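You operate a simulated robot arm through the tools that you are given. There is no shell and no other tool. Be economical: measure what you need, move in short steps, check, and stop when the job is done.

You are at the controls of a simulated two-armed robot. One attempt, no reset.

TASK
Fetch the short orange rope and set it on the shelf under the green table. Take the crate on the top of the steel bench and put it away on the shelf under the blue tank. Fetch the small yellow shuttle and set it on the third shelf from the bottom of the yellow rack. Put the red link in the green basket. Take the red weight on the top of the green table and put it away on the shelf of the blue rack. Take the black weight on the top of the ratchet bench and put it away on the shelf of the blue rack. Any order will do. Set down upright: red weight, black weight.

It is judged by the outcome, as a careful person would: the job done as asked, and still so three seconds after it is handed in. It fails if anything else is knocked over, pushed out of place, dropped, spilled or broken.

THE ROBOT
Two 7-joint arms with fingered hands on one trunk, on a base that drives. Base frame: it is fixed to the floor where the robot stands at the start and does not move with it; the origin is under the middle of the robot, x ahead of it, y to its left, z up; the surface under the hand at the start is at about z = 880. Units: mm, degrees, N and s.
The left shoulder is at the start at [96, 187, 1080], the right one opposite. With the tool pointing down near the work surface each hand reaches from about 460 to 840 mm from the robot's upright axis, wherever it stands, measured 20 degrees to its own side. Places, roughly: black weight [-2500, 3250, 750]; crate (36x24x13 cm) [800, -400, 900]; green basket (27x26x18 cm) [-600, 3000, 900]; red link (7x9x3 cm) [500, 800, 900]; red weight [-1250, 2750, 750]; shelf of the blue rack [-2400, -7200, 500]; shelf under the blue tank [-3200, 6000, 200]; shelf under the green table [-900, 3100, 200]; short orange rope (23x2x2 cm) [500, 200, 900]; small yellow shuttle (12x2x3 cm) [500, -700, 900]; third shelf of the yellow rack [800, 2100, 1000]. Payload 3.6 kg a hand.
The tool frame of a hand sits at the grasp point between the pads (the TCP): z along the fingers, y along the line on which they close. The tips reach 26 mm beyond it. Largest opening 88 mm; the body of the gripper starts 30 mm behind the TCP. The gripper is a hand of 3 fingers: y runs from the thumb to the fingers, the wrist lies at [-17, -98, -164] in the tool frame, and closing takes about 1.5 s.
Orientation is that of the tool frame in the base frame, as a unit quaternion [w, x, y, z]. With the fingers straight down and the wrist toward the robot, the tool's x, y and z point along [0, 1, 0], [1, 0, 0] and [0, 0, -1] of the base frame.

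THE INTERFACE
- The arms move only by the tool play_rows. It takes "left_targets", "right_targets" or both (then of equal length, played together; a hand with none holds still); each is a list of rows, each an object (a shift or turn left out is 0, a gripper value left out holds the last) with "linear": the shift along the base's x, y, z in mm, a list of three; "delta_rot": the turn, a rotation vector about the base's x, y, z in rad, a list of three; "grip": the gripper command, from -1 (shut) to 1 (fully open), values between in proportion. In form: [{"linear": [x, y, z], "delta_rot": [wx, wy, wz], "grip": grip}, ...]. A call has 1 to 12 rows; each row is the pose to reach, as a shift and turn from the pose commanded when the call began. A row lasts 0.2 s, in which the tool goes at most 50 mm and 8.6 degrees; a call with a longer step from one row to the next is refused whole, and so is a gripper value outside its range. A pose out of reach is approached as far as the arm can. The call stops where the force on the tool passes 40 N (or 10 N more than at its start, if that is more) or the arm is blocked; 0.2 s more then pass. The fingers move at their own pace (about 153 mm/s each) and stop on an object; they squeeze with about 26 N. The grip force told is the motor's: it shows also when the fingers shut on nothing. Time passes only in rows, and 0.2 s behind the last, so rows that repeat a pose let the fingers close. The reply holds the time, the measured pose of the TCP, the force on the tool along the base axes, the opening and the grip force, in the units named above and with some noise, with the torque about the TCP (base axes, N m) and any sound that the robot's microphone picked up.
- Cameras (640 x 400 px; columns grow to the right, rows downward): "scene" is now at [258.1, 9.6, 1029.9]; the picture's right is [0.11, -0.99, 0.00], its down [0.14, 0.02, -0.99] and it looks along [0.98, 0.11, 0.14] (base axes); focal length 214 px, centre (320, 200). "left" rides on the left gripper at [-56, -80, -102] in its tool frame; the picture's right is [-0.73, -0.32, 0.60], its down [0.62, -0.67, 0.41] and it looks along [0.27, 0.68, 0.69] (tool axes); focal length 247 px, centre (320, 200). "right" rides on the right gripper at [56, -80, -102] in its tool frame; the picture's right is [-0.73, 0.32, -0.60], its down [-0.62, -0.66, 0.41] and it looks along [-0.27, 0.68, 0.69] (tool axes); focal length 247 px, centre (320, 200). There is no depth. A picture from a camera that has moved, and an enlarged one, comes with that camera's place and axes in the base frame and with its lens.
- capture(camera): a new picture of that camera. The clock stands still meanwhile.
- lift_body(by): slides the trunk up (or, below 0, down) by that many mm; the arms and the scene camera ride with it, the base frame stays. It gives what a move gives, with no picture.
- base_move(legs): drives the robot by 1 to 6 legs, each [ahead, left, turn to the left] in mm, mm and degrees, along the robot's own axes; the way and the turn of a leg run together, so that a leg with both is an arc; at most 1500 mm and 180 degrees a leg. The arms and the cameras ride along, it lands a little off, and it stops where it bumps. It gives what a move gives.
- set_grasp(shape, hand): the hand has 3 fingers and takes this shape, open, in about a second: jaw (thumb against the fingers, like two jaws); tri (thumb and two fingers); tip (a fingertip pinch); poke (one finger out to press); point (the index stretched); flat (the hand flat); cup (the hand cupped); fist (a fist). The gripper value then closes the fingers along that shape, each until it touches; the sizes above hold for jaw. It gives what a move gives, with no picture.
- head_to(pan, tilt): turns the head with the scene camera to pan (to the left, within 60 degrees either way) and tilt (down, from -29 to 69), counted from straight ahead of the robot. It gives what a move gives.
- enlarge(camera, box): a new picture of the part [left, top, right, bottom] of that camera's present view, enlarged. The clock stands still meanwhile.
- job_done(): hands the job in; it is judged then, once.

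Go step by step. Nothing tells you exact positions but the pictures and the camera data: compare them with the known pose of the tool, close in by small moves and look again before you grip or let go. The budget is 186 turns and 154 pictures, counting those below and the enlarged ones. Unless the task says otherwise, let go and move clear before handing in.

The tools are called after "Emit:" as name(argument=value, ...) on one line, values as JSON. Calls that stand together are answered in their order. play_rows: Moves the arms, as the interface text tells. Its arguments: {"type":"object","properties":{"left_targets":{"type":"array"},"right_targets":{"type":"array"}},"required":[]} The other tools are called the same way: lift_body (by) slides the trunk up or down; set_grasp (shape, hand) gives the hand a shape; base_move (legs) drives the base; head_to (pan, tilt) turns the head that bears the scene camera; capture (camera) takes a picture; enlarge (camera, box) takes an enlarged picture of a part of a camera's view; job_done () hands the job in.

At the start:

```text
time_s: 0.0
left_position: [517.9, 187.6, 1223.1]
left_tcp_rot: [0.0, 0.707, 0.707, -0.001]
left_force: [-0.6, -0.4, 0.9]
left_ft_torque: [0.01, 0.01, -0.01]
left_gripper_width: 87.8
left_finger_force: 0.1
left_shape: jaw
right_position: [497.6, -280.5, 1172.2]
right_tcp_rot: [0.0, 0.707, 0.707, 0.0]
right_force: [0.8, 0.0, -0.1]
right_ft_torque: [-0.03, 0.02, 0.0]
right_gripper_width: 87.9
right_finger_force: 0.0
right_shape: jaw
trunk travel left (down, up): [-225.0, 532.0]
robot x, y, heading: [-0.5, 2.3, -0.1]
head pan, tilt: [6.3, -8.2]
```

scene: 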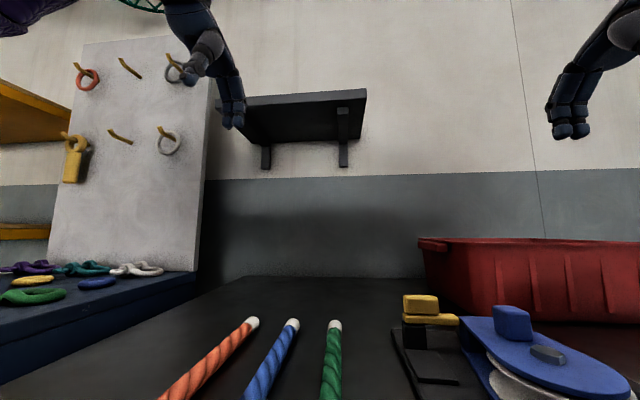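
right: 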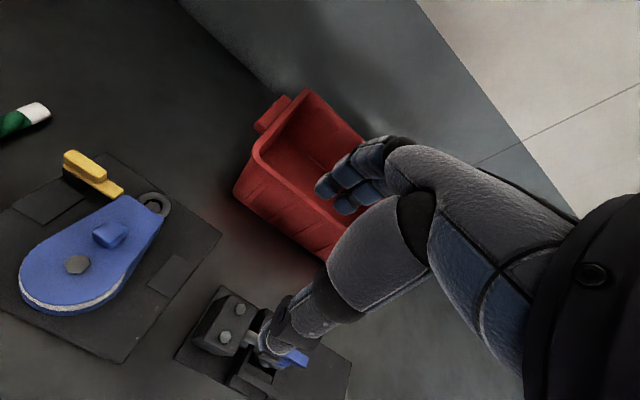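
left: 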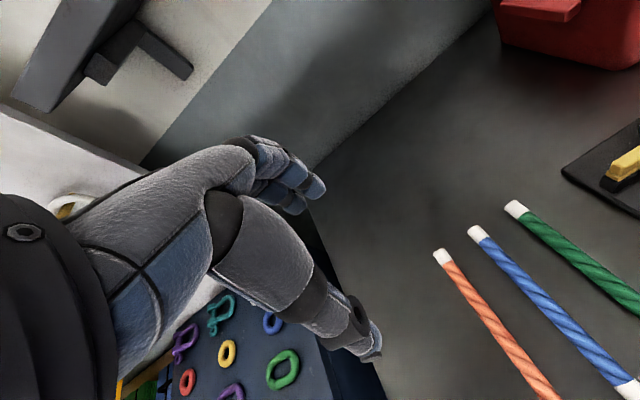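

I see the steel bench with ropes ahead, a red crate on the right and a board of links on the left. I look around first with the head turned down.

Emit:
head_to(pan=0, tilt=45)

Emit:
capture(camera="scene")

Emit:
head_to(pan=-50, tilt=35)

Emit:
capture(camera="scene")

Emit:
head_to(pan=55, tilt=30)

Emit:
capture(camera="scene")

```text
time_s: 1.2
left_position: [518.2, 188.7, 1222.3]
left_tcp_rot: [-0.001, 0.707, 0.707, 0.0]
left_force: [-0.1, 0.4, -0.5]
left_ft_torque: [0.01, 0.0, 0.02]
left_gripper_width: 87.6
left_finger_force: 0.0
left_shape: jaw
right_position: [497.6, -280.6, 1171.2]
right_tcp_rot: [0.0, 0.707, 0.707, 0.0]
right_force: [-0.5, 0.5, -0.3]
right_ft_torque: [0.0, 0.01, 0.01]
right_gripper_width: 87.6
right_finger_force: 0.2
right_shape: jaw
trunk travel left (down, up): [-225.0, 532.0]
robot x, y, heading: [3.3, -0.5, -0.0]
head pan, tilt: [0.0, 45.0]
```

```text
150 pictures are left
camera scene: at [254.4, 0.2, 946.4], right [0.0, -1.0, 0.0], down [-0.71, 0.0, -0.71], along [0.71, 0.0, -0.71], focal length 214 px, centre (320, 200)
```

scene: 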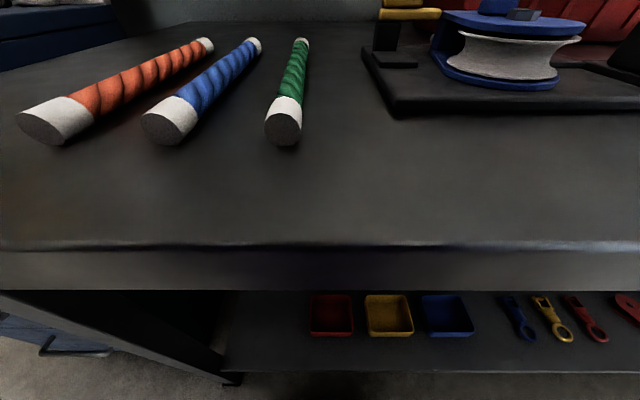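

```text
time_s: 2.4
left_position: [519.0, 188.0, 1222.7]
left_tcp_rot: [0.0, 0.707, 0.707, -0.001]
left_force: [0.9, -0.3, -0.3]
left_ft_torque: [0.02, -0.03, 0.0]
left_gripper_width: 87.7
left_finger_force: 0.1
left_shape: jaw
right_position: [497.4, -278.5, 1172.1]
right_tcp_rot: [-0.001, 0.707, 0.707, 0.0]
right_force: [0.3, 0.6, -0.1]
right_ft_torque: [-0.01, 0.01, -0.01]
right_gripper_width: 87.6
right_finger_force: 0.1
right_shape: jaw
trunk travel left (down, up): [-225.0, 532.0]
robot x, y, heading: [0.9, 0.3, -0.1]
head pan, tilt: [-50.0, 35.0]
```

```text
149 pictures are left
camera scene: at [229.7, -67.2, 961.2], right [-0.77, -0.64, 0.0], down [-0.37, 0.44, -0.82], along [0.53, -0.63, -0.57], focal length 214 px, centre (320, 200)
```

scene: 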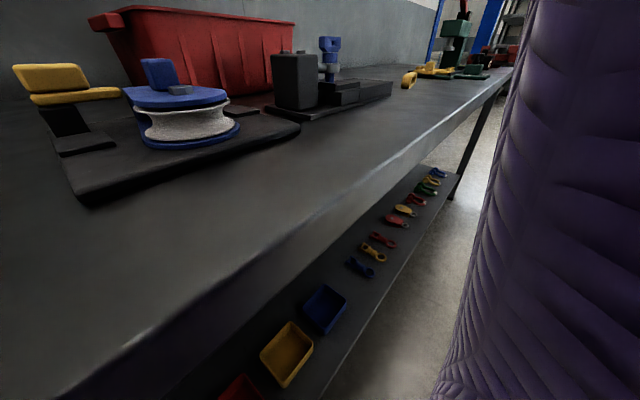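

```text
time_s: 4.2
left_position: [520.4, 189.0, 1223.0]
left_tcp_rot: [-0.001, 0.707, 0.707, 0.0]
left_force: [-0.2, 0.3, -0.1]
left_ft_torque: [0.01, 0.0, 0.01]
left_gripper_width: 87.8
left_finger_force: 0.2
left_shape: jaw
right_position: [497.7, -279.7, 1171.9]
right_tcp_rot: [0.0, 0.707, 0.707, 0.0]
right_force: [0.4, 0.1, 0.5]
right_ft_torque: [0.04, 0.0, 0.02]
right_gripper_width: 87.5
right_finger_force: 0.0
right_shape: jaw
trunk travel left (down, up): [-225.0, 532.0]
robot x, y, heading: [1.4, 1.0, 0.1]
head pan, tilt: [55.0, 30.0]
```

```text
148 pictures are left
camera scene: at [225.0, 74.2, 969.0], right [0.82, -0.57, 0.0], down [-0.29, -0.41, -0.87], along [0.5, 0.71, -0.5], focal length 214 px, centre (320, 200)
```

scene: 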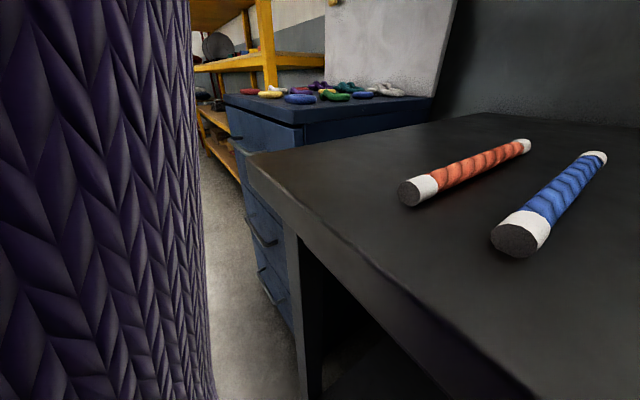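

The camera is barely above the bench top, so I raise the trunk for an overview of the bench.

Emit:
lift_body(by=400)

Emit:
head_to(pan=0, tilt=50)

Emit:
capture(camera="scene")

Emit:
head_to(pan=-50, tilt=40)

Emit:
capture(camera="scene")

Emit:
head_to(pan=50, tilt=40)

Emit:
capture(camera="scene")

```text
time_s: 8.1
left_position: [518.7, 188.6, 1622.3]
left_tcp_rot: [0.0, 0.707, 0.707, 0.0]
left_force: [-0.3, 0.1, 0.0]
left_ft_torque: [0.0, -0.02, -0.02]
left_gripper_width: 87.6
left_finger_force: 0.1
left_shape: jaw
right_position: [496.8, -282.5, 1571.3]
right_tcp_rot: [0.0, 0.707, 0.707, 0.0]
right_force: [0.3, 0.0, 0.3]
right_ft_torque: [0.0, 0.02, -0.04]
right_gripper_width: 87.9
right_finger_force: 0.1
right_shape: jaw
trunk travel left (down, up): [-625.0, 132.0]
robot x, y, heading: [-3.8, -3.0, 0.2]
head pan, tilt: [55.0, 30.0]
```

```text
time_s: 9.3
left_position: [519.7, 186.9, 1622.4]
left_tcp_rot: [-0.001, 0.707, 0.707, 0.0]
left_force: [0.6, 0.5, -1.2]
left_ft_torque: [0.01, 0.02, -0.02]
left_gripper_width: 87.8
left_finger_force: 0.1
left_shape: jaw
right_position: [497.3, -280.4, 1571.4]
right_tcp_rot: [0.0, 0.707, 0.707, 0.0]
right_force: [0.0, -0.7, -1.0]
right_ft_torque: [-0.01, 0.03, 0.01]
right_gripper_width: 87.7
right_finger_force: 0.0
right_shape: jaw
trunk travel left (down, up): [-625.0, 132.0]
robot x, y, heading: [1.4, -0.3, -0.2]
head pan, tilt: [0.0, 50.0]
```

```text
147 pictures are left
camera scene: at [210.6, 0.3, 1361.4], right [0.0, -1.0, 0.0], down [-0.77, 0.0, -0.64], along [0.64, 0.0, -0.77], focal length 214 px, centre (320, 200)
```

scene: 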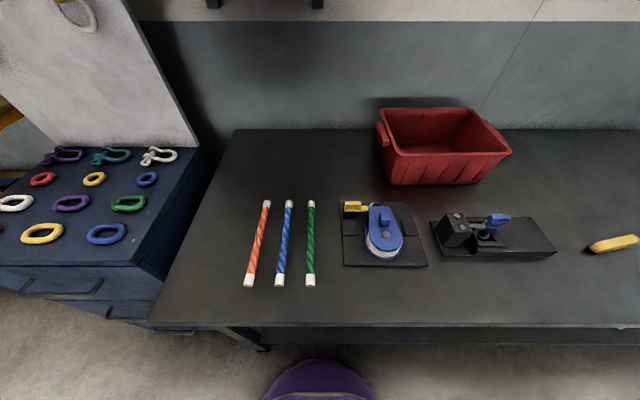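

```text
time_s: 10.5
left_position: [520.0, 188.3, 1622.5]
left_tcp_rot: [0.0, 0.707, 0.707, 0.0]
left_force: [-0.7, -0.9, -0.1]
left_ft_torque: [-0.01, -0.02, 0.02]
left_gripper_width: 87.9
left_finger_force: 0.1
left_shape: jaw
right_position: [497.2, -280.7, 1571.1]
right_tcp_rot: [0.0, 0.707, 0.707, 0.0]
right_force: [-0.1, 0.6, -0.1]
right_ft_torque: [0.02, -0.01, 0.01]
right_gripper_width: 87.5
right_finger_force: 0.1
right_shape: jaw
trunk travel left (down, up): [-625.0, 132.0]
robot x, y, heading: [0.0, 2.0, 0.1]
head pan, tilt: [-50.0, 40.0]
```

```text
146 pictures are left
camera scene: at [188.2, -64.9, 1375.6], right [-0.77, -0.64, 0.0], down [-0.41, 0.49, -0.77], along [0.49, -0.59, -0.64], focal length 214 px, centre (320, 200)
```

scene: 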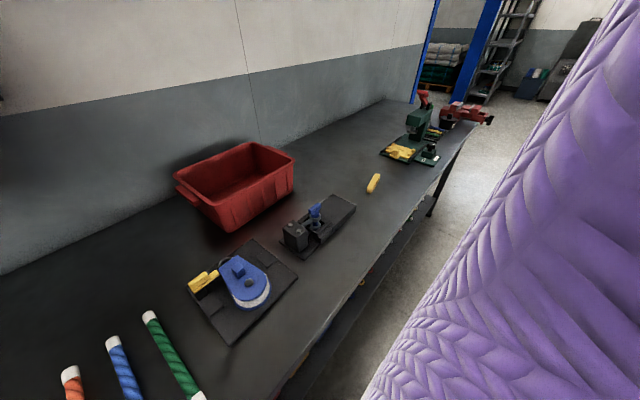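

```text
time_s: 12.2
left_position: [518.7, 188.6, 1622.6]
left_tcp_rot: [0.0, 0.707, 0.708, 0.0]
left_force: [0.4, 0.3, -0.3]
left_ft_torque: [0.0, 0.03, -0.02]
left_gripper_width: 88.0
left_finger_force: 0.0
left_shape: jaw
right_position: [497.6, -279.9, 1571.4]
right_tcp_rot: [0.0, 0.707, 0.707, 0.0]
right_force: [-1.0, 0.1, 0.0]
right_ft_torque: [0.02, -0.02, -0.01]
right_gripper_width: 87.8
right_finger_force: 0.1
right_shape: jaw
trunk travel left (down, up): [-625.0, 132.0]
robot x, y, heading: [-1.5, 1.3, 0.2]
head pan, tilt: [50.0, 40.0]
```

```text
145 pictures are left
camera scene: at [188.2, 65.3, 1375.6], right [0.77, -0.64, 0.0], down [-0.41, -0.49, -0.77], along [0.49, 0.59, -0.64], focal length 214 px, centre (320, 200)
```

scene: 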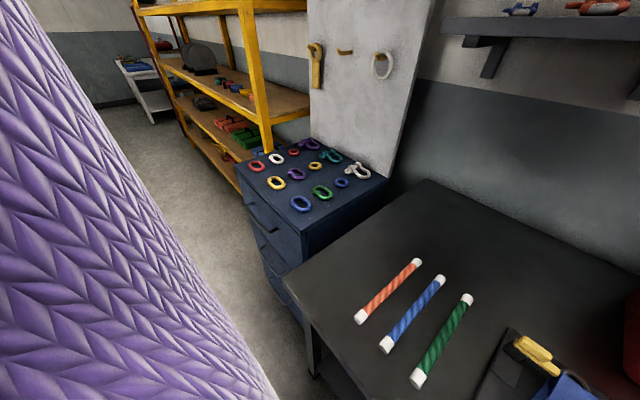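

The orange rope lies along x at about (483, 155), the large red link at about (500, 800), the yellow shuttle at (465, -720). I drive left 400 so the left hand suits the link and the right hand the rope, and lower the trunk somewhat.

Emit:
base_move(legs=[[0, 400, 0]])

Emit:
lift_body(by=-250)

Emit:
head_to(pan=20, tilt=45)

Emit:
capture(camera="scene")

Emit:
capture(camera="right")

Emit:
capture(camera="left")

```text
time_s: 14.7
left_position: [519.8, 589.3, 1623.8]
left_tcp_rot: [0.0, 0.709, 0.706, 0.0]
left_force: [0.4, 0.5, 1.0]
left_ft_torque: [0.0, 0.01, -0.01]
left_gripper_width: 87.6
left_finger_force: 0.1
left_shape: jaw
right_position: [496.7, 121.5, 1571.7]
right_tcp_rot: [-0.001, 0.709, 0.706, 0.0]
right_force: [0.4, -0.6, 0.1]
right_ft_torque: [0.01, -0.01, 0.02]
right_gripper_width: 88.0
right_finger_force: 0.1
right_shape: jaw
trunk travel left (down, up): [-625.0, 132.0]
robot x, y, heading: [3.3, 404.8, -0.4]
head pan, tilt: [50.0, 40.0]
```

```text
time_s: 17.3
left_position: [520.1, 589.0, 1372.5]
left_tcp_rot: [0.0, 0.709, 0.706, 0.0]
left_force: [-0.5, -0.1, 0.0]
left_ft_torque: [0.0, -0.02, 0.0]
left_gripper_width: 87.9
left_finger_force: 0.1
left_shape: jaw
right_position: [496.6, 121.2, 1321.6]
right_tcp_rot: [0.001, 0.709, 0.706, 0.0]
right_force: [-0.7, -0.4, 0.1]
right_ft_torque: [-0.01, -0.03, 0.01]
right_gripper_width: 87.6
right_finger_force: 0.2
right_shape: jaw
trunk travel left (down, up): [-375.0, 382.0]
robot x, y, heading: [-0.8, 402.6, -0.1]
head pan, tilt: [50.0, 40.0]
```

```text
time_s: 18.3
left_position: [521.2, 589.6, 1372.4]
left_tcp_rot: [0.0, 0.708, 0.706, 0.0]
left_force: [-0.2, -0.8, -0.8]
left_ft_torque: [0.02, 0.02, -0.03]
left_gripper_width: 87.8
left_finger_force: 0.1
left_shape: jaw
right_position: [496.6, 122.3, 1321.2]
right_tcp_rot: [-0.001, 0.708, 0.706, 0.001]
right_force: [0.2, 0.4, -0.5]
right_ft_torque: [0.0, -0.01, 0.02]
right_gripper_width: 87.7
right_finger_force: 0.1
right_shape: jaw
trunk travel left (down, up): [-375.0, 382.0]
robot x, y, heading: [4.4, 401.3, -0.2]
head pan, tilt: [20.0, 45.0]
```

```text
144 pictures are left
camera scene: at [226.3, 430.8, 1109.1], right [0.34, -0.94, 0.0], down [-0.67, -0.24, -0.71], along [0.67, 0.24, -0.71], focal length 214 px, centre (320, 200)
```

scene: 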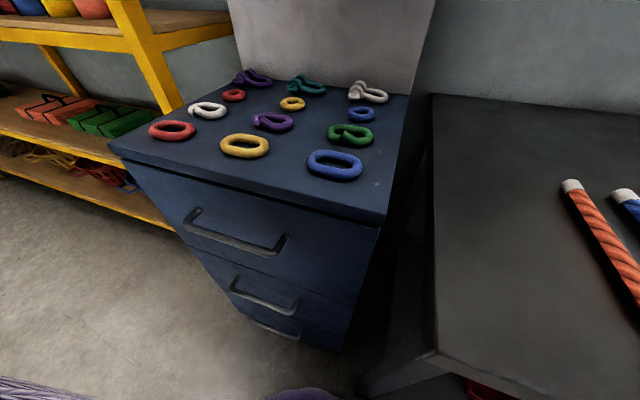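

```text
143 pictures are left
camera right: at [415.9, 178.0, 1422.8], right [0.32, -0.74, 0.6], down [-0.67, -0.62, -0.41], along [0.67, -0.27, -0.69], focal length 247 px, centre (320, 200)
```

right: 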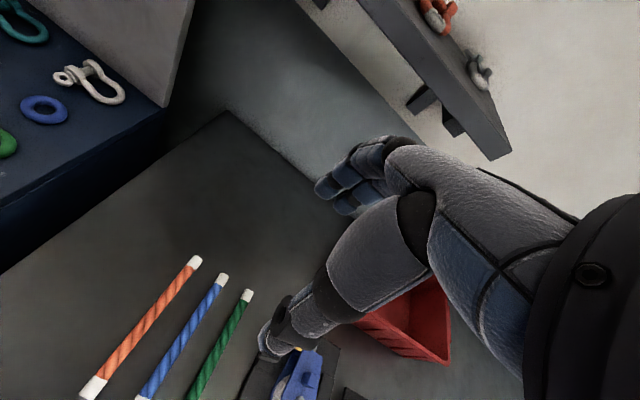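

```text
142 pictures are left
camera left: at [440.1, 534.6, 1475.5], right [-0.32, -0.73, -0.6], down [-0.66, 0.63, -0.41], along [0.68, 0.27, -0.69], focal length 247 px, centre (320, 200)
```

left: 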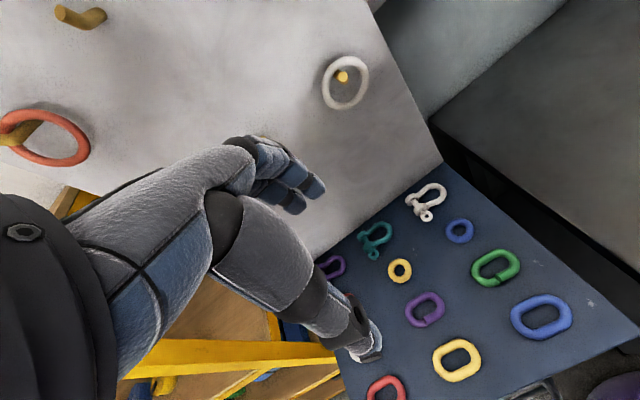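

The red link is at about (480, 795) with its top near z 930; the cabinet is a bit higher than the bench. I move the left hand above it, and the right hand above the rope while turning it 90 degrees.

Emit:
play_rows(left_targets=[{"linear": [-3, 19, -20]}, {"linear": [-6, 38, -40]}, {"linear": [-9, 57, -60]}, {"linear": [-12, 76, -80]}, {"linear": [-15, 95, -110]}, {"linear": [-18, 114, -140]}, {"linear": [-22, 133, -170]}, {"linear": [-26, 152, -190]}, {"linear": [-30, 171, -210]}, {"linear": [-35, 190, -230]}, {"linear": [-38, 206, -250]}], right_targets=[{"linear": [-1, 3, -27], "delta_rot": [0, 0, 0.1428]}, {"linear": [-2, 6, -54], "delta_rot": [0, 0, 0.2856]}, {"linear": [-4, 9, -81], "delta_rot": [0, 0, 0.4284]}, {"linear": [-5, 12, -108], "delta_rot": [0, 0, 0.5712]}, {"linear": [-6, 15, -135], "delta_rot": [0, 0, 0.714]}, {"linear": [-7, 18, -162], "delta_rot": [0, 0, 0.8568]}, {"linear": [-8, 21, -189], "delta_rot": [0, 0, 0.9996]}, {"linear": [-10, 24, -216], "delta_rot": [0, 0, 1.1424]}, {"linear": [-11, 27, -243], "delta_rot": [0, 0, 1.2852]}, {"linear": [-12, 30, -270], "delta_rot": [0, 0, 1.428]}, {"linear": [-14, 33, -290], "delta_rot": [0, 0, 1.5708]}])

Emit:
capture(camera="right")

Emit:
capture(camera="left")

Emit:
capture(camera="scene")

```text
time_s: 20.7
left_position: [482.6, 795.4, 1121.6]
left_tcp_rot: [0.0, 0.71, 0.705, -0.001]
left_force: [1.1, -0.2, 0.6]
left_ft_torque: [0.04, 0.01, 0.0]
left_gripper_width: 87.9
left_finger_force: 0.1
left_shape: jaw
right_position: [483.4, 153.6, 1029.9]
right_tcp_rot: [0.001, 0.0, 1.0, -0.001]
right_force: [-0.1, 0.3, 0.2]
right_ft_torque: [-0.01, -0.03, -0.01]
right_gripper_width: 87.7
right_finger_force: 0.2
right_shape: jaw
trunk travel left (down, up): [-375.0, 382.0]
robot x, y, heading: [-0.3, 403.6, -0.2]
head pan, tilt: [20.0, 45.0]
```

```text
141 pictures are left
camera right: at [425.3, 74.1, 1131.5], right [0.73, 0.32, 0.6], down [0.62, -0.67, -0.41], along [0.27, 0.68, -0.69], focal length 247 px, centre (320, 200)
```

right: 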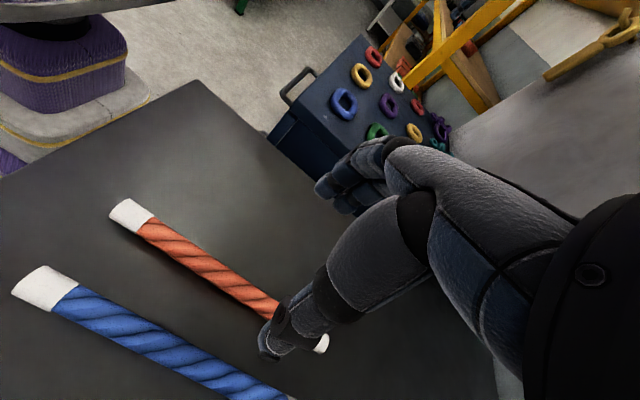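

```text
140 pictures are left
camera left: at [402.3, 740.6, 1224.8], right [-0.32, -0.73, -0.6], down [-0.66, 0.63, -0.41], along [0.68, 0.26, -0.69], focal length 247 px, centre (320, 200)
```

left: 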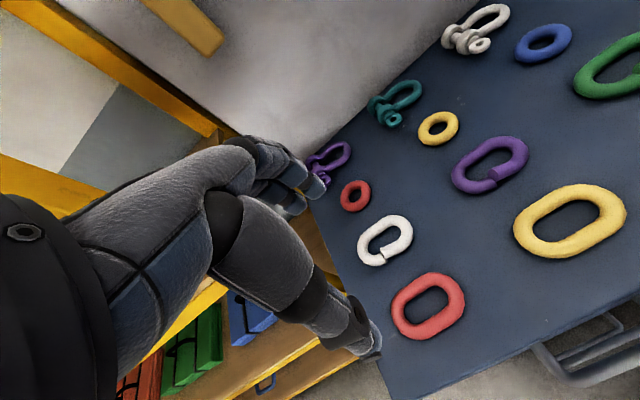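

```text
139 pictures are left
camera scene: at [226.3, 431.1, 1109.1], right [0.34, -0.94, 0.0], down [-0.67, -0.24, -0.71], along [0.67, 0.24, -0.71], focal length 214 px, centre (320, 200)
```

scene: 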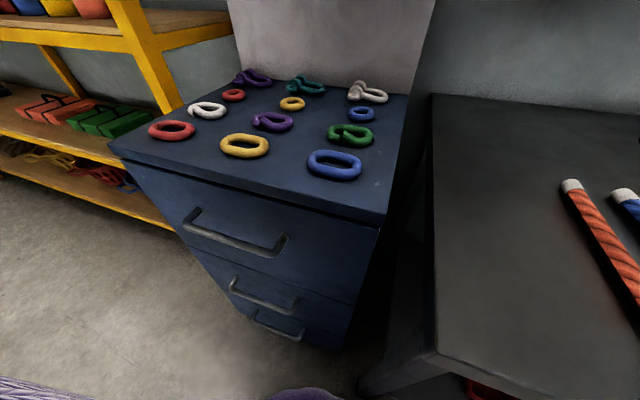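

Both targets are below the hands. I lower the left hand to about 985 for a closer look and the right one to about 915 over the rope, then check.

Emit:
play_rows(left_targets=[{"linear": [-3, 1, -35]}, {"linear": [-5, 2, -70]}, {"linear": [-7, 3, -105]}, {"linear": [-7, 4, -135]}], right_targets=[{"linear": [0, -2, -35]}, {"linear": [0, -2, -70]}, {"linear": [0, -2, -95]}, {"linear": [0, -2, -112]}])

Emit:
capture(camera="right")

Emit:
capture(camera="left")

Emit:
capture(camera="scene")

```text
time_s: 21.7
left_position: [476.9, 798.5, 986.5]
left_tcp_rot: [0.0, 0.708, 0.707, 0.0]
left_force: [0.4, 0.5, 0.6]
left_ft_torque: [-0.01, 0.03, 0.01]
left_gripper_width: 87.7
left_finger_force: 0.1
left_shape: jaw
right_position: [483.8, 153.2, 918.1]
right_tcp_rot: [-0.001, 0.002, 1.0, -0.001]
right_force: [0.0, 0.1, 0.1]
right_ft_torque: [-0.04, 0.0, 0.02]
right_gripper_width: 87.8
right_finger_force: 0.1
right_shape: jaw
trunk travel left (down, up): [-375.0, 382.0]
robot x, y, heading: [-1.3, 403.1, -0.3]
head pan, tilt: [20.0, 45.0]
```

```text
138 pictures are left
camera right: at [425.9, 72.7, 1020.4], right [0.74, 0.32, 0.6], down [0.62, -0.67, -0.41], along [0.27, 0.67, -0.69], focal length 247 px, centre (320, 200)
```

right: 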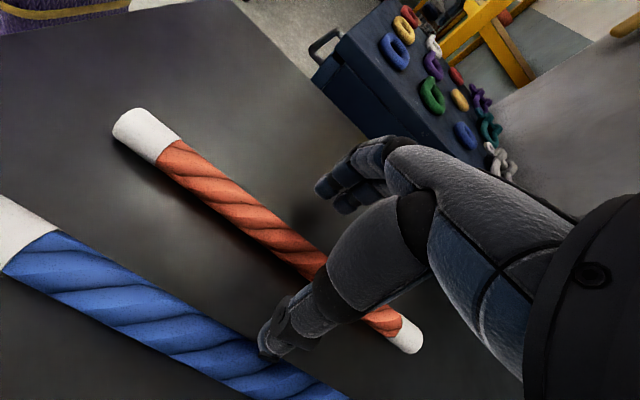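

```text
137 pictures are left
camera left: at [396.3, 744.5, 1089.9], right [-0.32, -0.73, -0.6], down [-0.66, 0.63, -0.41], along [0.68, 0.26, -0.69], focal length 247 px, centre (320, 200)
```

left: 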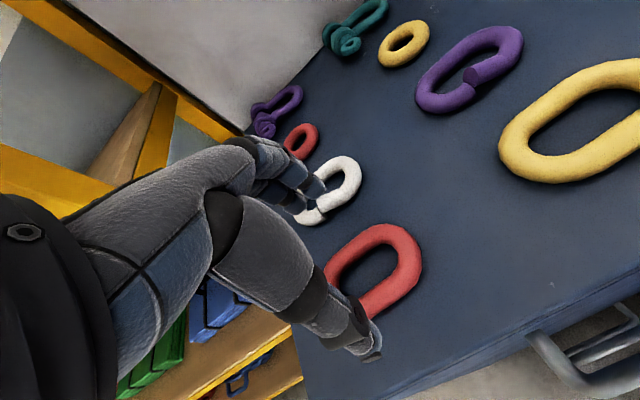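

```text
136 pictures are left
camera scene: at [226.4, 431.0, 1109.1], right [0.34, -0.94, 0.0], down [-0.67, -0.24, -0.71], along [0.67, 0.24, -0.71], focal length 214 px, centre (320, 200)
```

scene: 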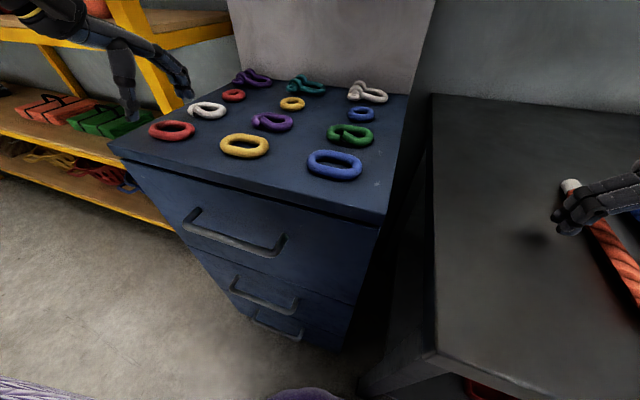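

The rope lies between the right fingers, so I lower 8 mm and close. The left hand goes down to about 950 for another look at the link.

Emit:
play_rows(left_targets=[{"linear": [-1, 1, -15]}, {"linear": [-2, 2, -30]}, {"linear": [-2, 2, -36]}, {"linear": [-2, 2, -36]}, {"linear": [-2, 2, -36]}, {"linear": [-2, 2, -36]}, {"linear": [-2, 2, -36]}, {"linear": [-2, 2, -36]}, {"linear": [-2, 2, -36]}, {"linear": [-2, 2, -36]}], right_targets=[{"linear": [0, 0, -6], "grip": 1}, {"linear": [0, 0, -9], "grip": 1}, {"linear": [0, 0, -9], "grip": -1}, {"linear": [0, 0, -9], "grip": -1}, {"linear": [0, 0, -9], "grip": -1}, {"linear": [0, 0, -9], "grip": -1}, {"linear": [0, 0, -9], "grip": -1}, {"linear": [0, 0, -9], "grip": -1}, {"linear": [0, 0, -9], "grip": -1}, {"linear": [0, 0, -9], "grip": -1}])

Emit:
capture(camera="right")

Emit:
capture(camera="left")

Emit:
enlarge(camera="scene", box=[60, 0, 300, 150])

```text
time_s: 23.9
left_position: [474.5, 802.3, 951.6]
left_tcp_rot: [0.001, 0.708, 0.706, 0.0]
left_force: [0.3, -0.5, -0.3]
left_ft_torque: [0.0, -0.01, 0.01]
left_gripper_width: 87.8
left_finger_force: 0.0
left_shape: jaw
right_position: [481.9, 151.8, 909.3]
right_tcp_rot: [0.0, 0.001, 1.0, 0.0]
right_force: [-0.6, 0.4, 0.2]
right_ft_torque: [0.01, -0.01, 0.01]
right_gripper_width: 12.6
right_finger_force: 26.0
right_shape: jaw
trunk travel left (down, up): [-375.0, 382.0]
robot x, y, heading: [-0.3, 406.0, -0.3]
head pan, tilt: [20.0, 45.0]
```

```text
135 pictures are left
camera right: at [424.7, 73.0, 1011.5], right [0.74, 0.32, 0.6], down [0.62, -0.67, -0.41], along [0.27, 0.67, -0.69], focal length 247 px, centre (320, 200)
```

right: 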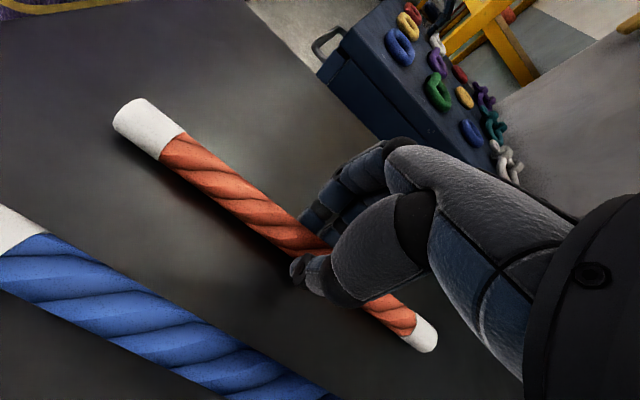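

```text
134 pictures are left
camera left: at [393.9, 746.7, 1054.6], right [-0.32, -0.73, -0.6], down [-0.66, 0.63, -0.41], along [0.68, 0.27, -0.69], focal length 247 px, centre (320, 200)
```

left: 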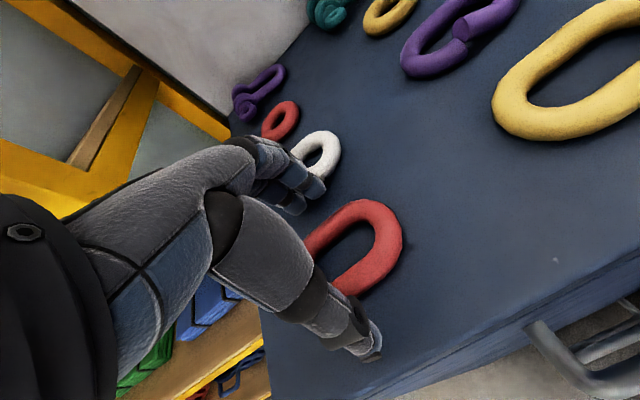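

```text
2.67 times, centred on (180, 75) of scene
camera zoom: at [226.3, 430.8, 1109.1], right [0.34, -0.94, 0.0], down [-0.67, -0.24, -0.71], along [0.67, 0.24, -0.71], focal length 572 px, centre (693, 533)
```

zoom: 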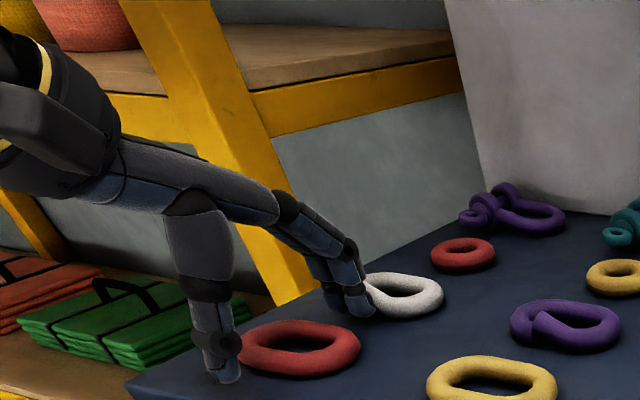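

The rope is held. Combining the views, the link is centred near (472, 796) with mid-height about 925, so I shift slightly and go down to about 938, guarded by the force.

Emit:
play_rows(left_targets=[{"linear": [-3, -6, 0]}, {"linear": [-3, -6, -5]}, {"linear": [-3, -6, -9]}, {"linear": [-3, -6, -13]}])

Emit:
capture(camera="left")

Emit:
enlarge(camera="scene", box=[100, 70, 220, 145])

```text
time_s: 24.9
left_position: [472.2, 795.7, 943.4]
left_tcp_rot: [0.003, 0.708, 0.706, 0.005]
left_force: [-4.8, 0.8, 19.9]
left_ft_torque: [0.01, -0.88, 0.07]
left_gripper_width: 87.3
left_finger_force: 0.0
left_shape: jaw
right_position: [480.7, 152.1, 910.5]
right_tcp_rot: [0.0, 0.002, 1.0, 0.0]
right_force: [0.2, 0.1, -0.9]
right_ft_torque: [0.0, -0.01, 0.01]
right_gripper_width: 12.7
right_finger_force: 26.4
right_shape: jaw
trunk travel left (down, up): [-375.0, 382.0]
robot x, y, heading: [4.9, 405.0, -0.2]
head pan, tilt: [20.0, 45.0]
```

```text
132 pictures are left
camera left: at [389.6, 740.3, 1046.0], right [-0.31, -0.73, -0.6], down [-0.66, 0.63, -0.42], along [0.68, 0.27, -0.68], focal length 247 px, centre (320, 200)
```

left: 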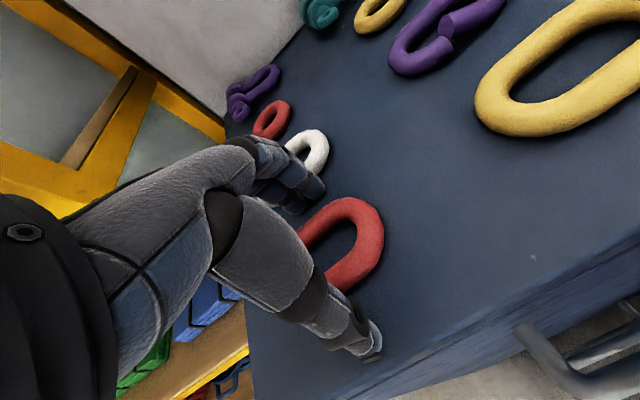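

```text
5.33 times, centred on (160, 108) of scene
camera zoom: at [224.4, 430.0, 1109.9], right [0.34, -0.94, 0.0], down [-0.66, -0.24, -0.71], along [0.67, 0.24, -0.71], focal length 1144 px, centre (1173, 693)
```

zoom: 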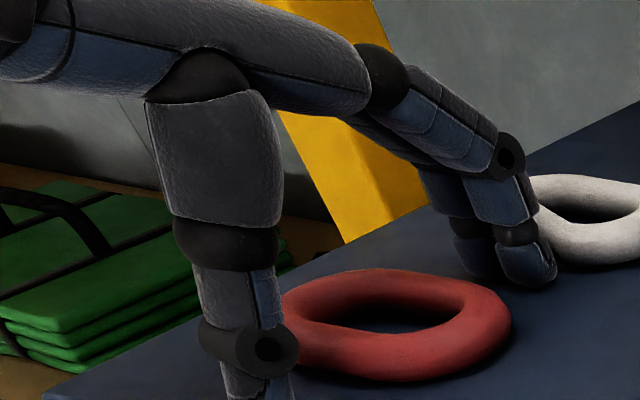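

The fingers touch the cabinet top, so that is the bottom. I lift back by about 7 mm and close on the link.

Emit:
play_rows(left_targets=[{"linear": [0, 0, 4]}, {"linear": [0, 0, 7]}, {"linear": [0, 0, 7], "grip": 0.6}, {"linear": [0, 0, 7], "grip": 0.2}, {"linear": [0, 0, 7], "grip": -0.2}, {"linear": [0, 0, 7], "grip": -0.6}, {"linear": [0, 0, 7], "grip": -1}, {"linear": [0, 0, 7], "grip": -1}, {"linear": [0, 0, 7], "grip": -1}, {"linear": [0, 0, 7], "grip": -1}])

Emit:
capture(camera="left")

Emit:
enlarge(camera="scene", box=[100, 70, 220, 145])

```text
time_s: 27.1
left_position: [469.6, 796.1, 947.1]
left_tcp_rot: [0.0, 0.708, 0.706, 0.0]
left_force: [-1.6, -1.5, 9.0]
left_ft_torque: [-0.05, 0.2, 0.01]
left_gripper_width: 47.7
left_finger_force: 26.1
left_shape: jaw
right_position: [481.9, 152.3, 910.2]
right_tcp_rot: [0.0, 0.001, 1.0, 0.0]
right_force: [-0.2, 0.6, -1.1]
right_ft_torque: [0.0, 0.0, -0.06]
right_gripper_width: 12.7
right_finger_force: 26.2
right_shape: jaw
trunk travel left (down, up): [-375.0, 382.0]
robot x, y, heading: [-1.2, 401.9, -0.1]
head pan, tilt: [20.0, 45.0]
```

```text
130 pictures are left
camera left: at [390.0, 740.2, 1049.4], right [-0.32, -0.73, -0.6], down [-0.66, 0.63, -0.41], along [0.68, 0.27, -0.69], focal length 247 px, centre (320, 200)
```

left: 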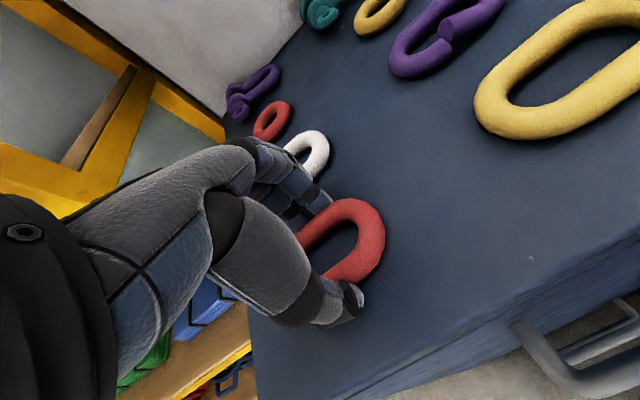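

```text
5.33 times, centred on (160, 108) of scene
camera zoom: at [225.6, 430.2, 1109.3], right [0.34, -0.94, 0.0], down [-0.67, -0.24, -0.71], along [0.67, 0.24, -0.71], focal length 1144 px, centre (1173, 693)
```

zoom: 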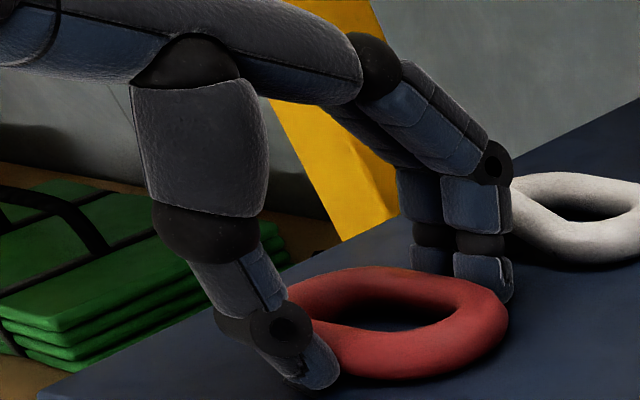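

Something is held, but a little off centre on the ring. I lift gently and look.

Emit:
play_rows(left_targets=[{"linear": [0, 0, 10]}, {"linear": [0, 0, 25]}, {"linear": [0, 0, 40]}, {"linear": [0, 0, 60]}])

Emit:
capture(camera="left")

Emit:
enlarge(camera="scene", box=[80, 40, 240, 140])

```text
time_s: 28.1
left_position: [470.9, 794.3, 1005.0]
left_tcp_rot: [0.0, 0.708, 0.706, -0.001]
left_force: [0.0, 0.2, -2.5]
left_ft_torque: [0.02, 0.0, 0.02]
left_gripper_width: 47.8
left_finger_force: 26.1
left_shape: jaw
right_position: [481.7, 152.3, 910.8]
right_tcp_rot: [0.0, 0.002, 1.0, 0.001]
right_force: [-0.2, 0.3, -1.1]
right_ft_torque: [0.0, 0.03, 0.04]
right_gripper_width: 12.8
right_finger_force: 26.5
right_shape: jaw
trunk travel left (down, up): [-375.0, 382.0]
robot x, y, heading: [-0.0, 405.4, -0.3]
head pan, tilt: [20.0, 45.0]
```

```text
128 pictures are left
camera left: at [390.4, 740.4, 1107.2], right [-0.32, -0.73, -0.6], down [-0.66, 0.63, -0.41], along [0.68, 0.26, -0.69], focal length 247 px, centre (320, 200)
```

left: 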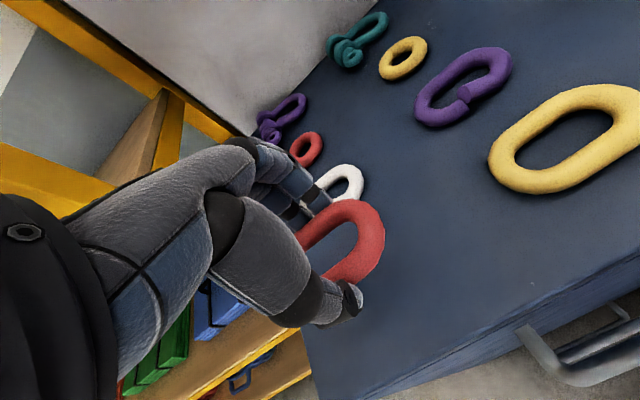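

```text
4.00 times, centred on (160, 90) of scene
camera zoom: at [226.5, 430.8, 1109.1], right [0.34, -0.94, 0.0], down [-0.67, -0.24, -0.71], along [0.67, 0.24, -0.71], focal length 858 px, centre (960, 640)
```

zoom: 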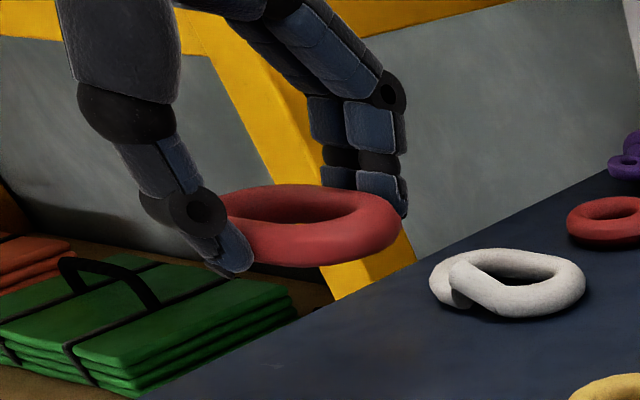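

The link hangs level in the left hand. I raise both hands, back away and turn left toward the green table to look.

Emit:
play_rows(left_targets=[{"linear": [-10, 0, 30]}, {"linear": [-20, 0, 60]}, {"linear": [-30, 0, 90]}, {"linear": [-30, 0, 120]}], right_targets=[{"linear": [0, 0, 40]}, {"linear": [0, 0, 80]}, {"linear": [0, 0, 120]}, {"linear": [0, 0, 160]}])

Emit:
base_move(legs=[[-700, 0, 0], [0, 0, 90]])

Emit:
head_to(pan=0, tilt=20)

Emit:
capture(camera="scene")

Emit:
capture(camera="right")

```text
time_s: 29.1
left_position: [439.9, 796.1, 1123.7]
left_tcp_rot: [-0.001, 0.709, 0.705, -0.001]
left_force: [0.3, 0.6, -1.7]
left_ft_torque: [0.0, 0.0, -0.02]
left_gripper_width: 47.8
left_finger_force: 26.0
left_shape: jaw
right_position: [480.6, 153.4, 1068.6]
right_tcp_rot: [0.0, 0.002, 1.0, 0.0]
right_force: [0.3, -0.5, -0.3]
right_ft_torque: [0.05, 0.0, 0.02]
right_gripper_width: 12.8
right_finger_force: 26.8
right_shape: jaw
trunk travel left (down, up): [-375.0, 382.0]
robot x, y, heading: [0.8, 407.0, -0.1]
head pan, tilt: [20.0, 45.0]
```

```text
time_s: 36.8
left_position: [-1102.1, 827.1, 1122.9]
left_tcp_rot: [0.0, -0.013, 1.0, 0.0]
left_force: [-0.4, 0.1, -2.8]
left_ft_torque: [-0.03, 0.02, 0.0]
left_gripper_width: 47.4
left_finger_force: 25.7
left_shape: jaw
right_position: [-460.0, 887.7, 1068.3]
right_tcp_rot: [0.0, 0.716, -0.698, 0.0]
right_force: [0.1, 0.5, -1.1]
right_ft_torque: [0.01, -0.02, 0.04]
right_gripper_width: 12.5
right_finger_force: 26.1
right_shape: jaw
trunk travel left (down, up): [-375.0, 382.0]
robot x, y, heading: [-696.8, 403.6, 91.6]
head pan, tilt: [20.0, 45.0]
```

```text
time_s: 37.6
left_position: [-1102.3, 828.7, 1124.0]
left_tcp_rot: [0.0, -0.012, 1.0, 0.0]
left_force: [0.0, -0.2, -2.2]
left_ft_torque: [0.03, -0.03, 0.0]
left_gripper_width: 47.4
left_finger_force: 26.4
left_shape: jaw
right_position: [-461.9, 887.8, 1068.3]
right_tcp_rot: [-0.001, 0.716, -0.698, 0.0]
right_force: [0.5, 0.2, -1.7]
right_ft_torque: [0.0, -0.02, 0.03]
right_gripper_width: 12.4
right_finger_force: 25.9
right_shape: jaw
trunk travel left (down, up): [-375.0, 382.0]
robot x, y, heading: [-701.0, 398.1, 91.4]
head pan, tilt: [0.0, 20.0]
```

```text
126 pictures are left
camera scene: at [-701.4, 640.1, 1147.7], right [1.0, 0.03, 0.0], down [0.01, -0.34, -0.94], along [-0.03, 0.94, -0.34], focal length 214 px, centre (320, 200)
```

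scene: 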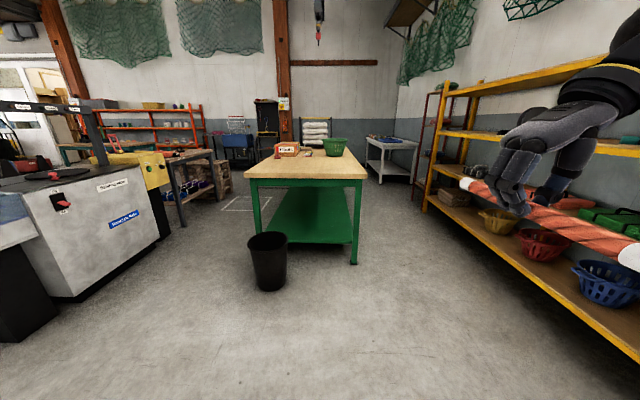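

```text
125 pictures are left
camera right: at [-380.4, 833.7, 1169.7], right [-0.34, 0.73, 0.6], down [0.65, 0.64, -0.41], along [-0.68, 0.25, -0.69], focal length 247 px, centre (320, 200)
```

right: 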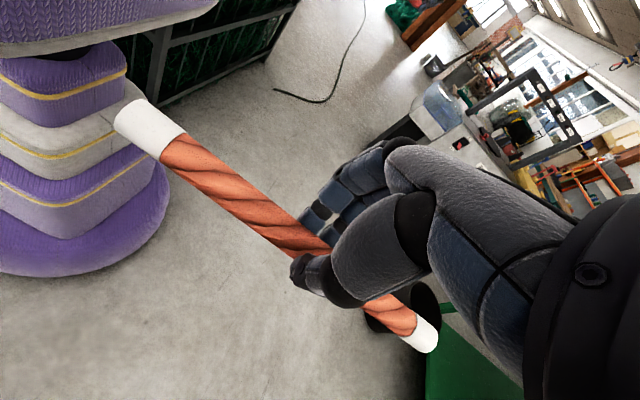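

I can see the green table with a basket on top, a green shelf below and a black bin in front. I enlarge the view for detail.

Emit:
enlarge(camera="scene", box=[220, 100, 460, 250])

Emit:
enlarge(camera="scene", box=[0, 80, 240, 230])

```text
2.67 times, centred on (340, 175) of scene
camera zoom: at [-701.4, 640.1, 1147.7], right [1.0, 0.03, 0.0], down [0.01, -0.34, -0.94], along [-0.03, 0.94, -0.34], focal length 572 px, centre (267, 267)
```

zoom: 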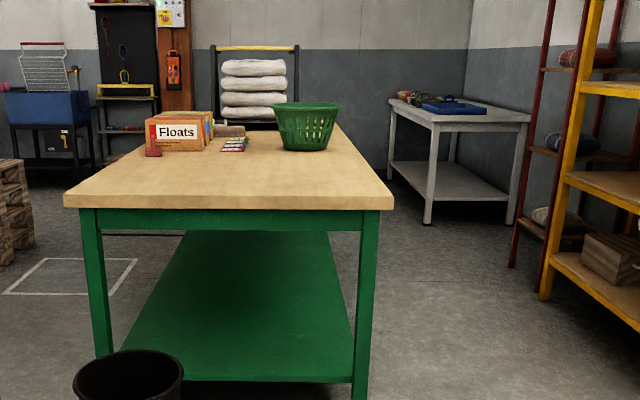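

```text
2.67 times, centred on (120, 155) of scene
camera zoom: at [-701.4, 640.1, 1147.7], right [1.0, 0.03, 0.0], down [0.01, -0.34, -0.94], along [-0.03, 0.94, -0.34], focal length 572 px, centre (853, 320)
```

zoom: 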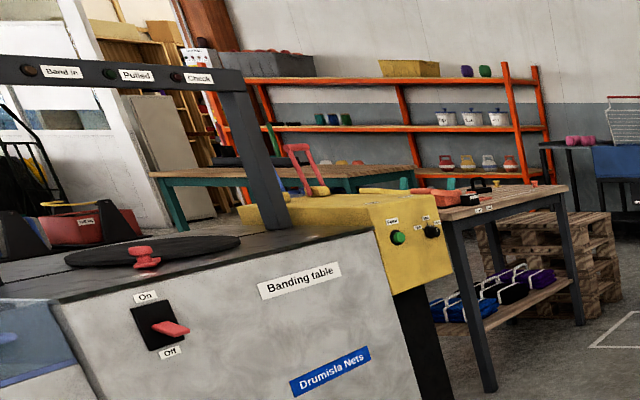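

The shelf is clear and both targets are reachable from the aisle on the right of the table. I drive there facing the table's right side (robot heading 180).

Emit:
base_move(legs=[[1000, 0, -1.5], [0, -800, 0], [0, 0, 90], [0, -1400, 0]])

Emit:
head_to(pan=0, tilt=35)

Emit:
capture(camera="scene")

```text
time_s: 57.1
left_position: [-351.4, 2419.6, 1123.9]
left_tcp_rot: [0.0, -0.701, 0.713, -0.001]
left_force: [0.1, 0.3, -2.2]
left_ft_torque: [0.03, -0.01, -0.02]
left_gripper_width: 47.3
left_finger_force: 26.4
left_shape: jaw
right_position: [-383.6, 3064.4, 1068.9]
right_tcp_rot: [0.0, 1.0, -0.009, 0.0]
right_force: [-0.9, -0.7, -0.7]
right_ft_torque: [0.04, 0.01, -0.05]
right_gripper_width: 12.7
right_finger_force: 26.4
right_shape: jaw
trunk travel left (down, up): [-375.0, 382.0]
robot x, y, heading: [94.1, 2807.2, 179.2]
head pan, tilt: [0.0, 20.0]
```

```text
time_s: 57.9
left_position: [-351.0, 2420.3, 1122.2]
left_tcp_rot: [0.0, -0.701, 0.713, -0.001]
left_force: [0.7, 0.1, -2.3]
left_ft_torque: [0.01, -0.01, 0.01]
left_gripper_width: 47.0
left_finger_force: 26.2
left_shape: jaw
right_position: [-382.9, 3062.8, 1068.6]
right_tcp_rot: [0.001, 1.0, -0.009, 0.0]
right_force: [-0.4, 0.2, -1.3]
right_ft_torque: [0.0, 0.0, 0.0]
right_gripper_width: 12.6
right_finger_force: 26.3
right_shape: jaw
trunk travel left (down, up): [-375.0, 382.0]
robot x, y, heading: [92.6, 2803.9, 179.0]
head pan, tilt: [0.0, 35.0]
```

```text
122 pictures are left
camera scene: at [-139.9, 2810.0, 1124.0], right [0.02, 1.0, 0.0], down [0.57, -0.01, -0.82], along [-0.82, 0.01, -0.57], focal length 214 px, centre (320, 200)
```

scene: 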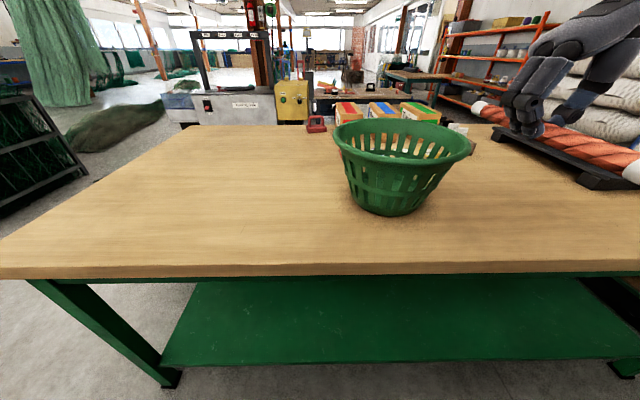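

The basket is ahead-right. I look to the right to check for room before sliding sideways, and take the left hand's view.

Emit:
head_to(pan=-55, tilt=30)

Emit:
capture(camera="scene")

Emit:
capture(camera="left")

Emit:
capture(camera="right")

```text
time_s: 59.1
left_position: [-351.8, 2419.6, 1122.8]
left_tcp_rot: [0.0, -0.701, 0.713, 0.0]
left_force: [0.3, 0.7, -2.1]
left_ft_torque: [0.03, -0.01, 0.02]
left_gripper_width: 47.3
left_finger_force: 26.0
left_shape: jaw
right_position: [-382.9, 3064.0, 1069.2]
right_tcp_rot: [0.0, 1.0, -0.009, 0.0]
right_force: [0.2, 0.1, -0.5]
right_ft_torque: [-0.02, 0.02, 0.01]
right_gripper_width: 12.6
right_finger_force: 25.6
right_shape: jaw
trunk travel left (down, up): [-375.0, 382.0]
robot x, y, heading: [96.2, 2805.6, 179.1]
head pan, tilt: [-55.0, 30.0]
```

```text
121 pictures are left
camera scene: at [-102.5, 2883.4, 1131.7], right [0.83, 0.56, 0.0], down [0.28, -0.41, -0.87], along [-0.48, 0.72, -0.5], focal length 214 px, centre (320, 200)
```

scene: 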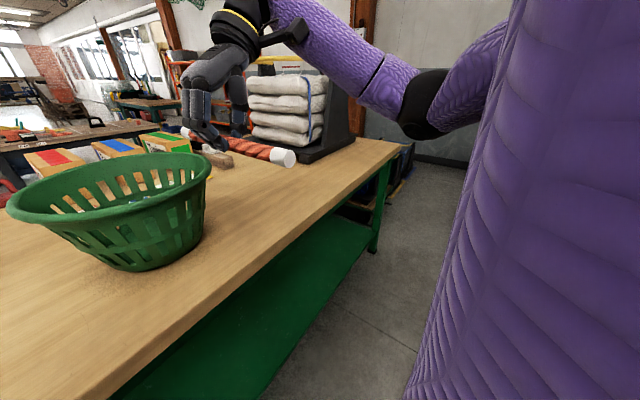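

```text
120 pictures are left
camera left: at [-271.2, 2475.6, 1226.1], right [0.33, 0.73, -0.6], down [0.65, -0.64, -0.41], along [-0.68, -0.26, -0.69], focal length 247 px, centre (320, 200)
```

left: 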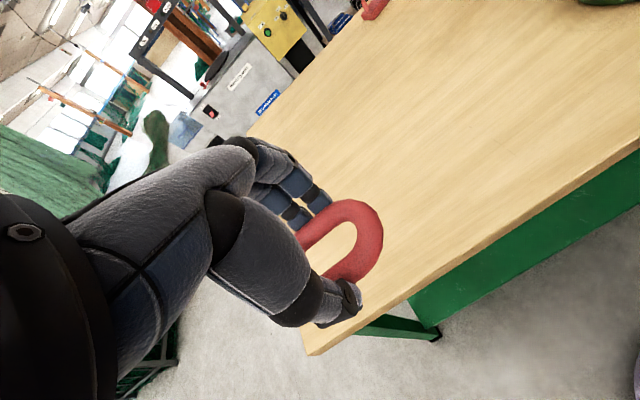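

```text
119 pictures are left
camera right: at [-327.0, 3142.7, 1169.7], right [-0.74, -0.31, 0.6], down [-0.61, 0.68, -0.41], along [-0.28, -0.67, -0.69], focal length 247 px, centre (320, 200)
```

right: 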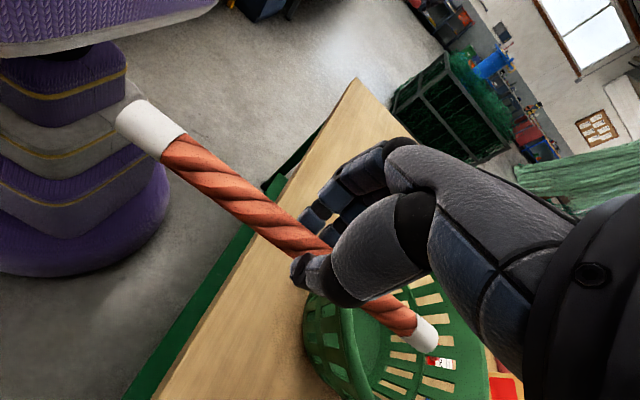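

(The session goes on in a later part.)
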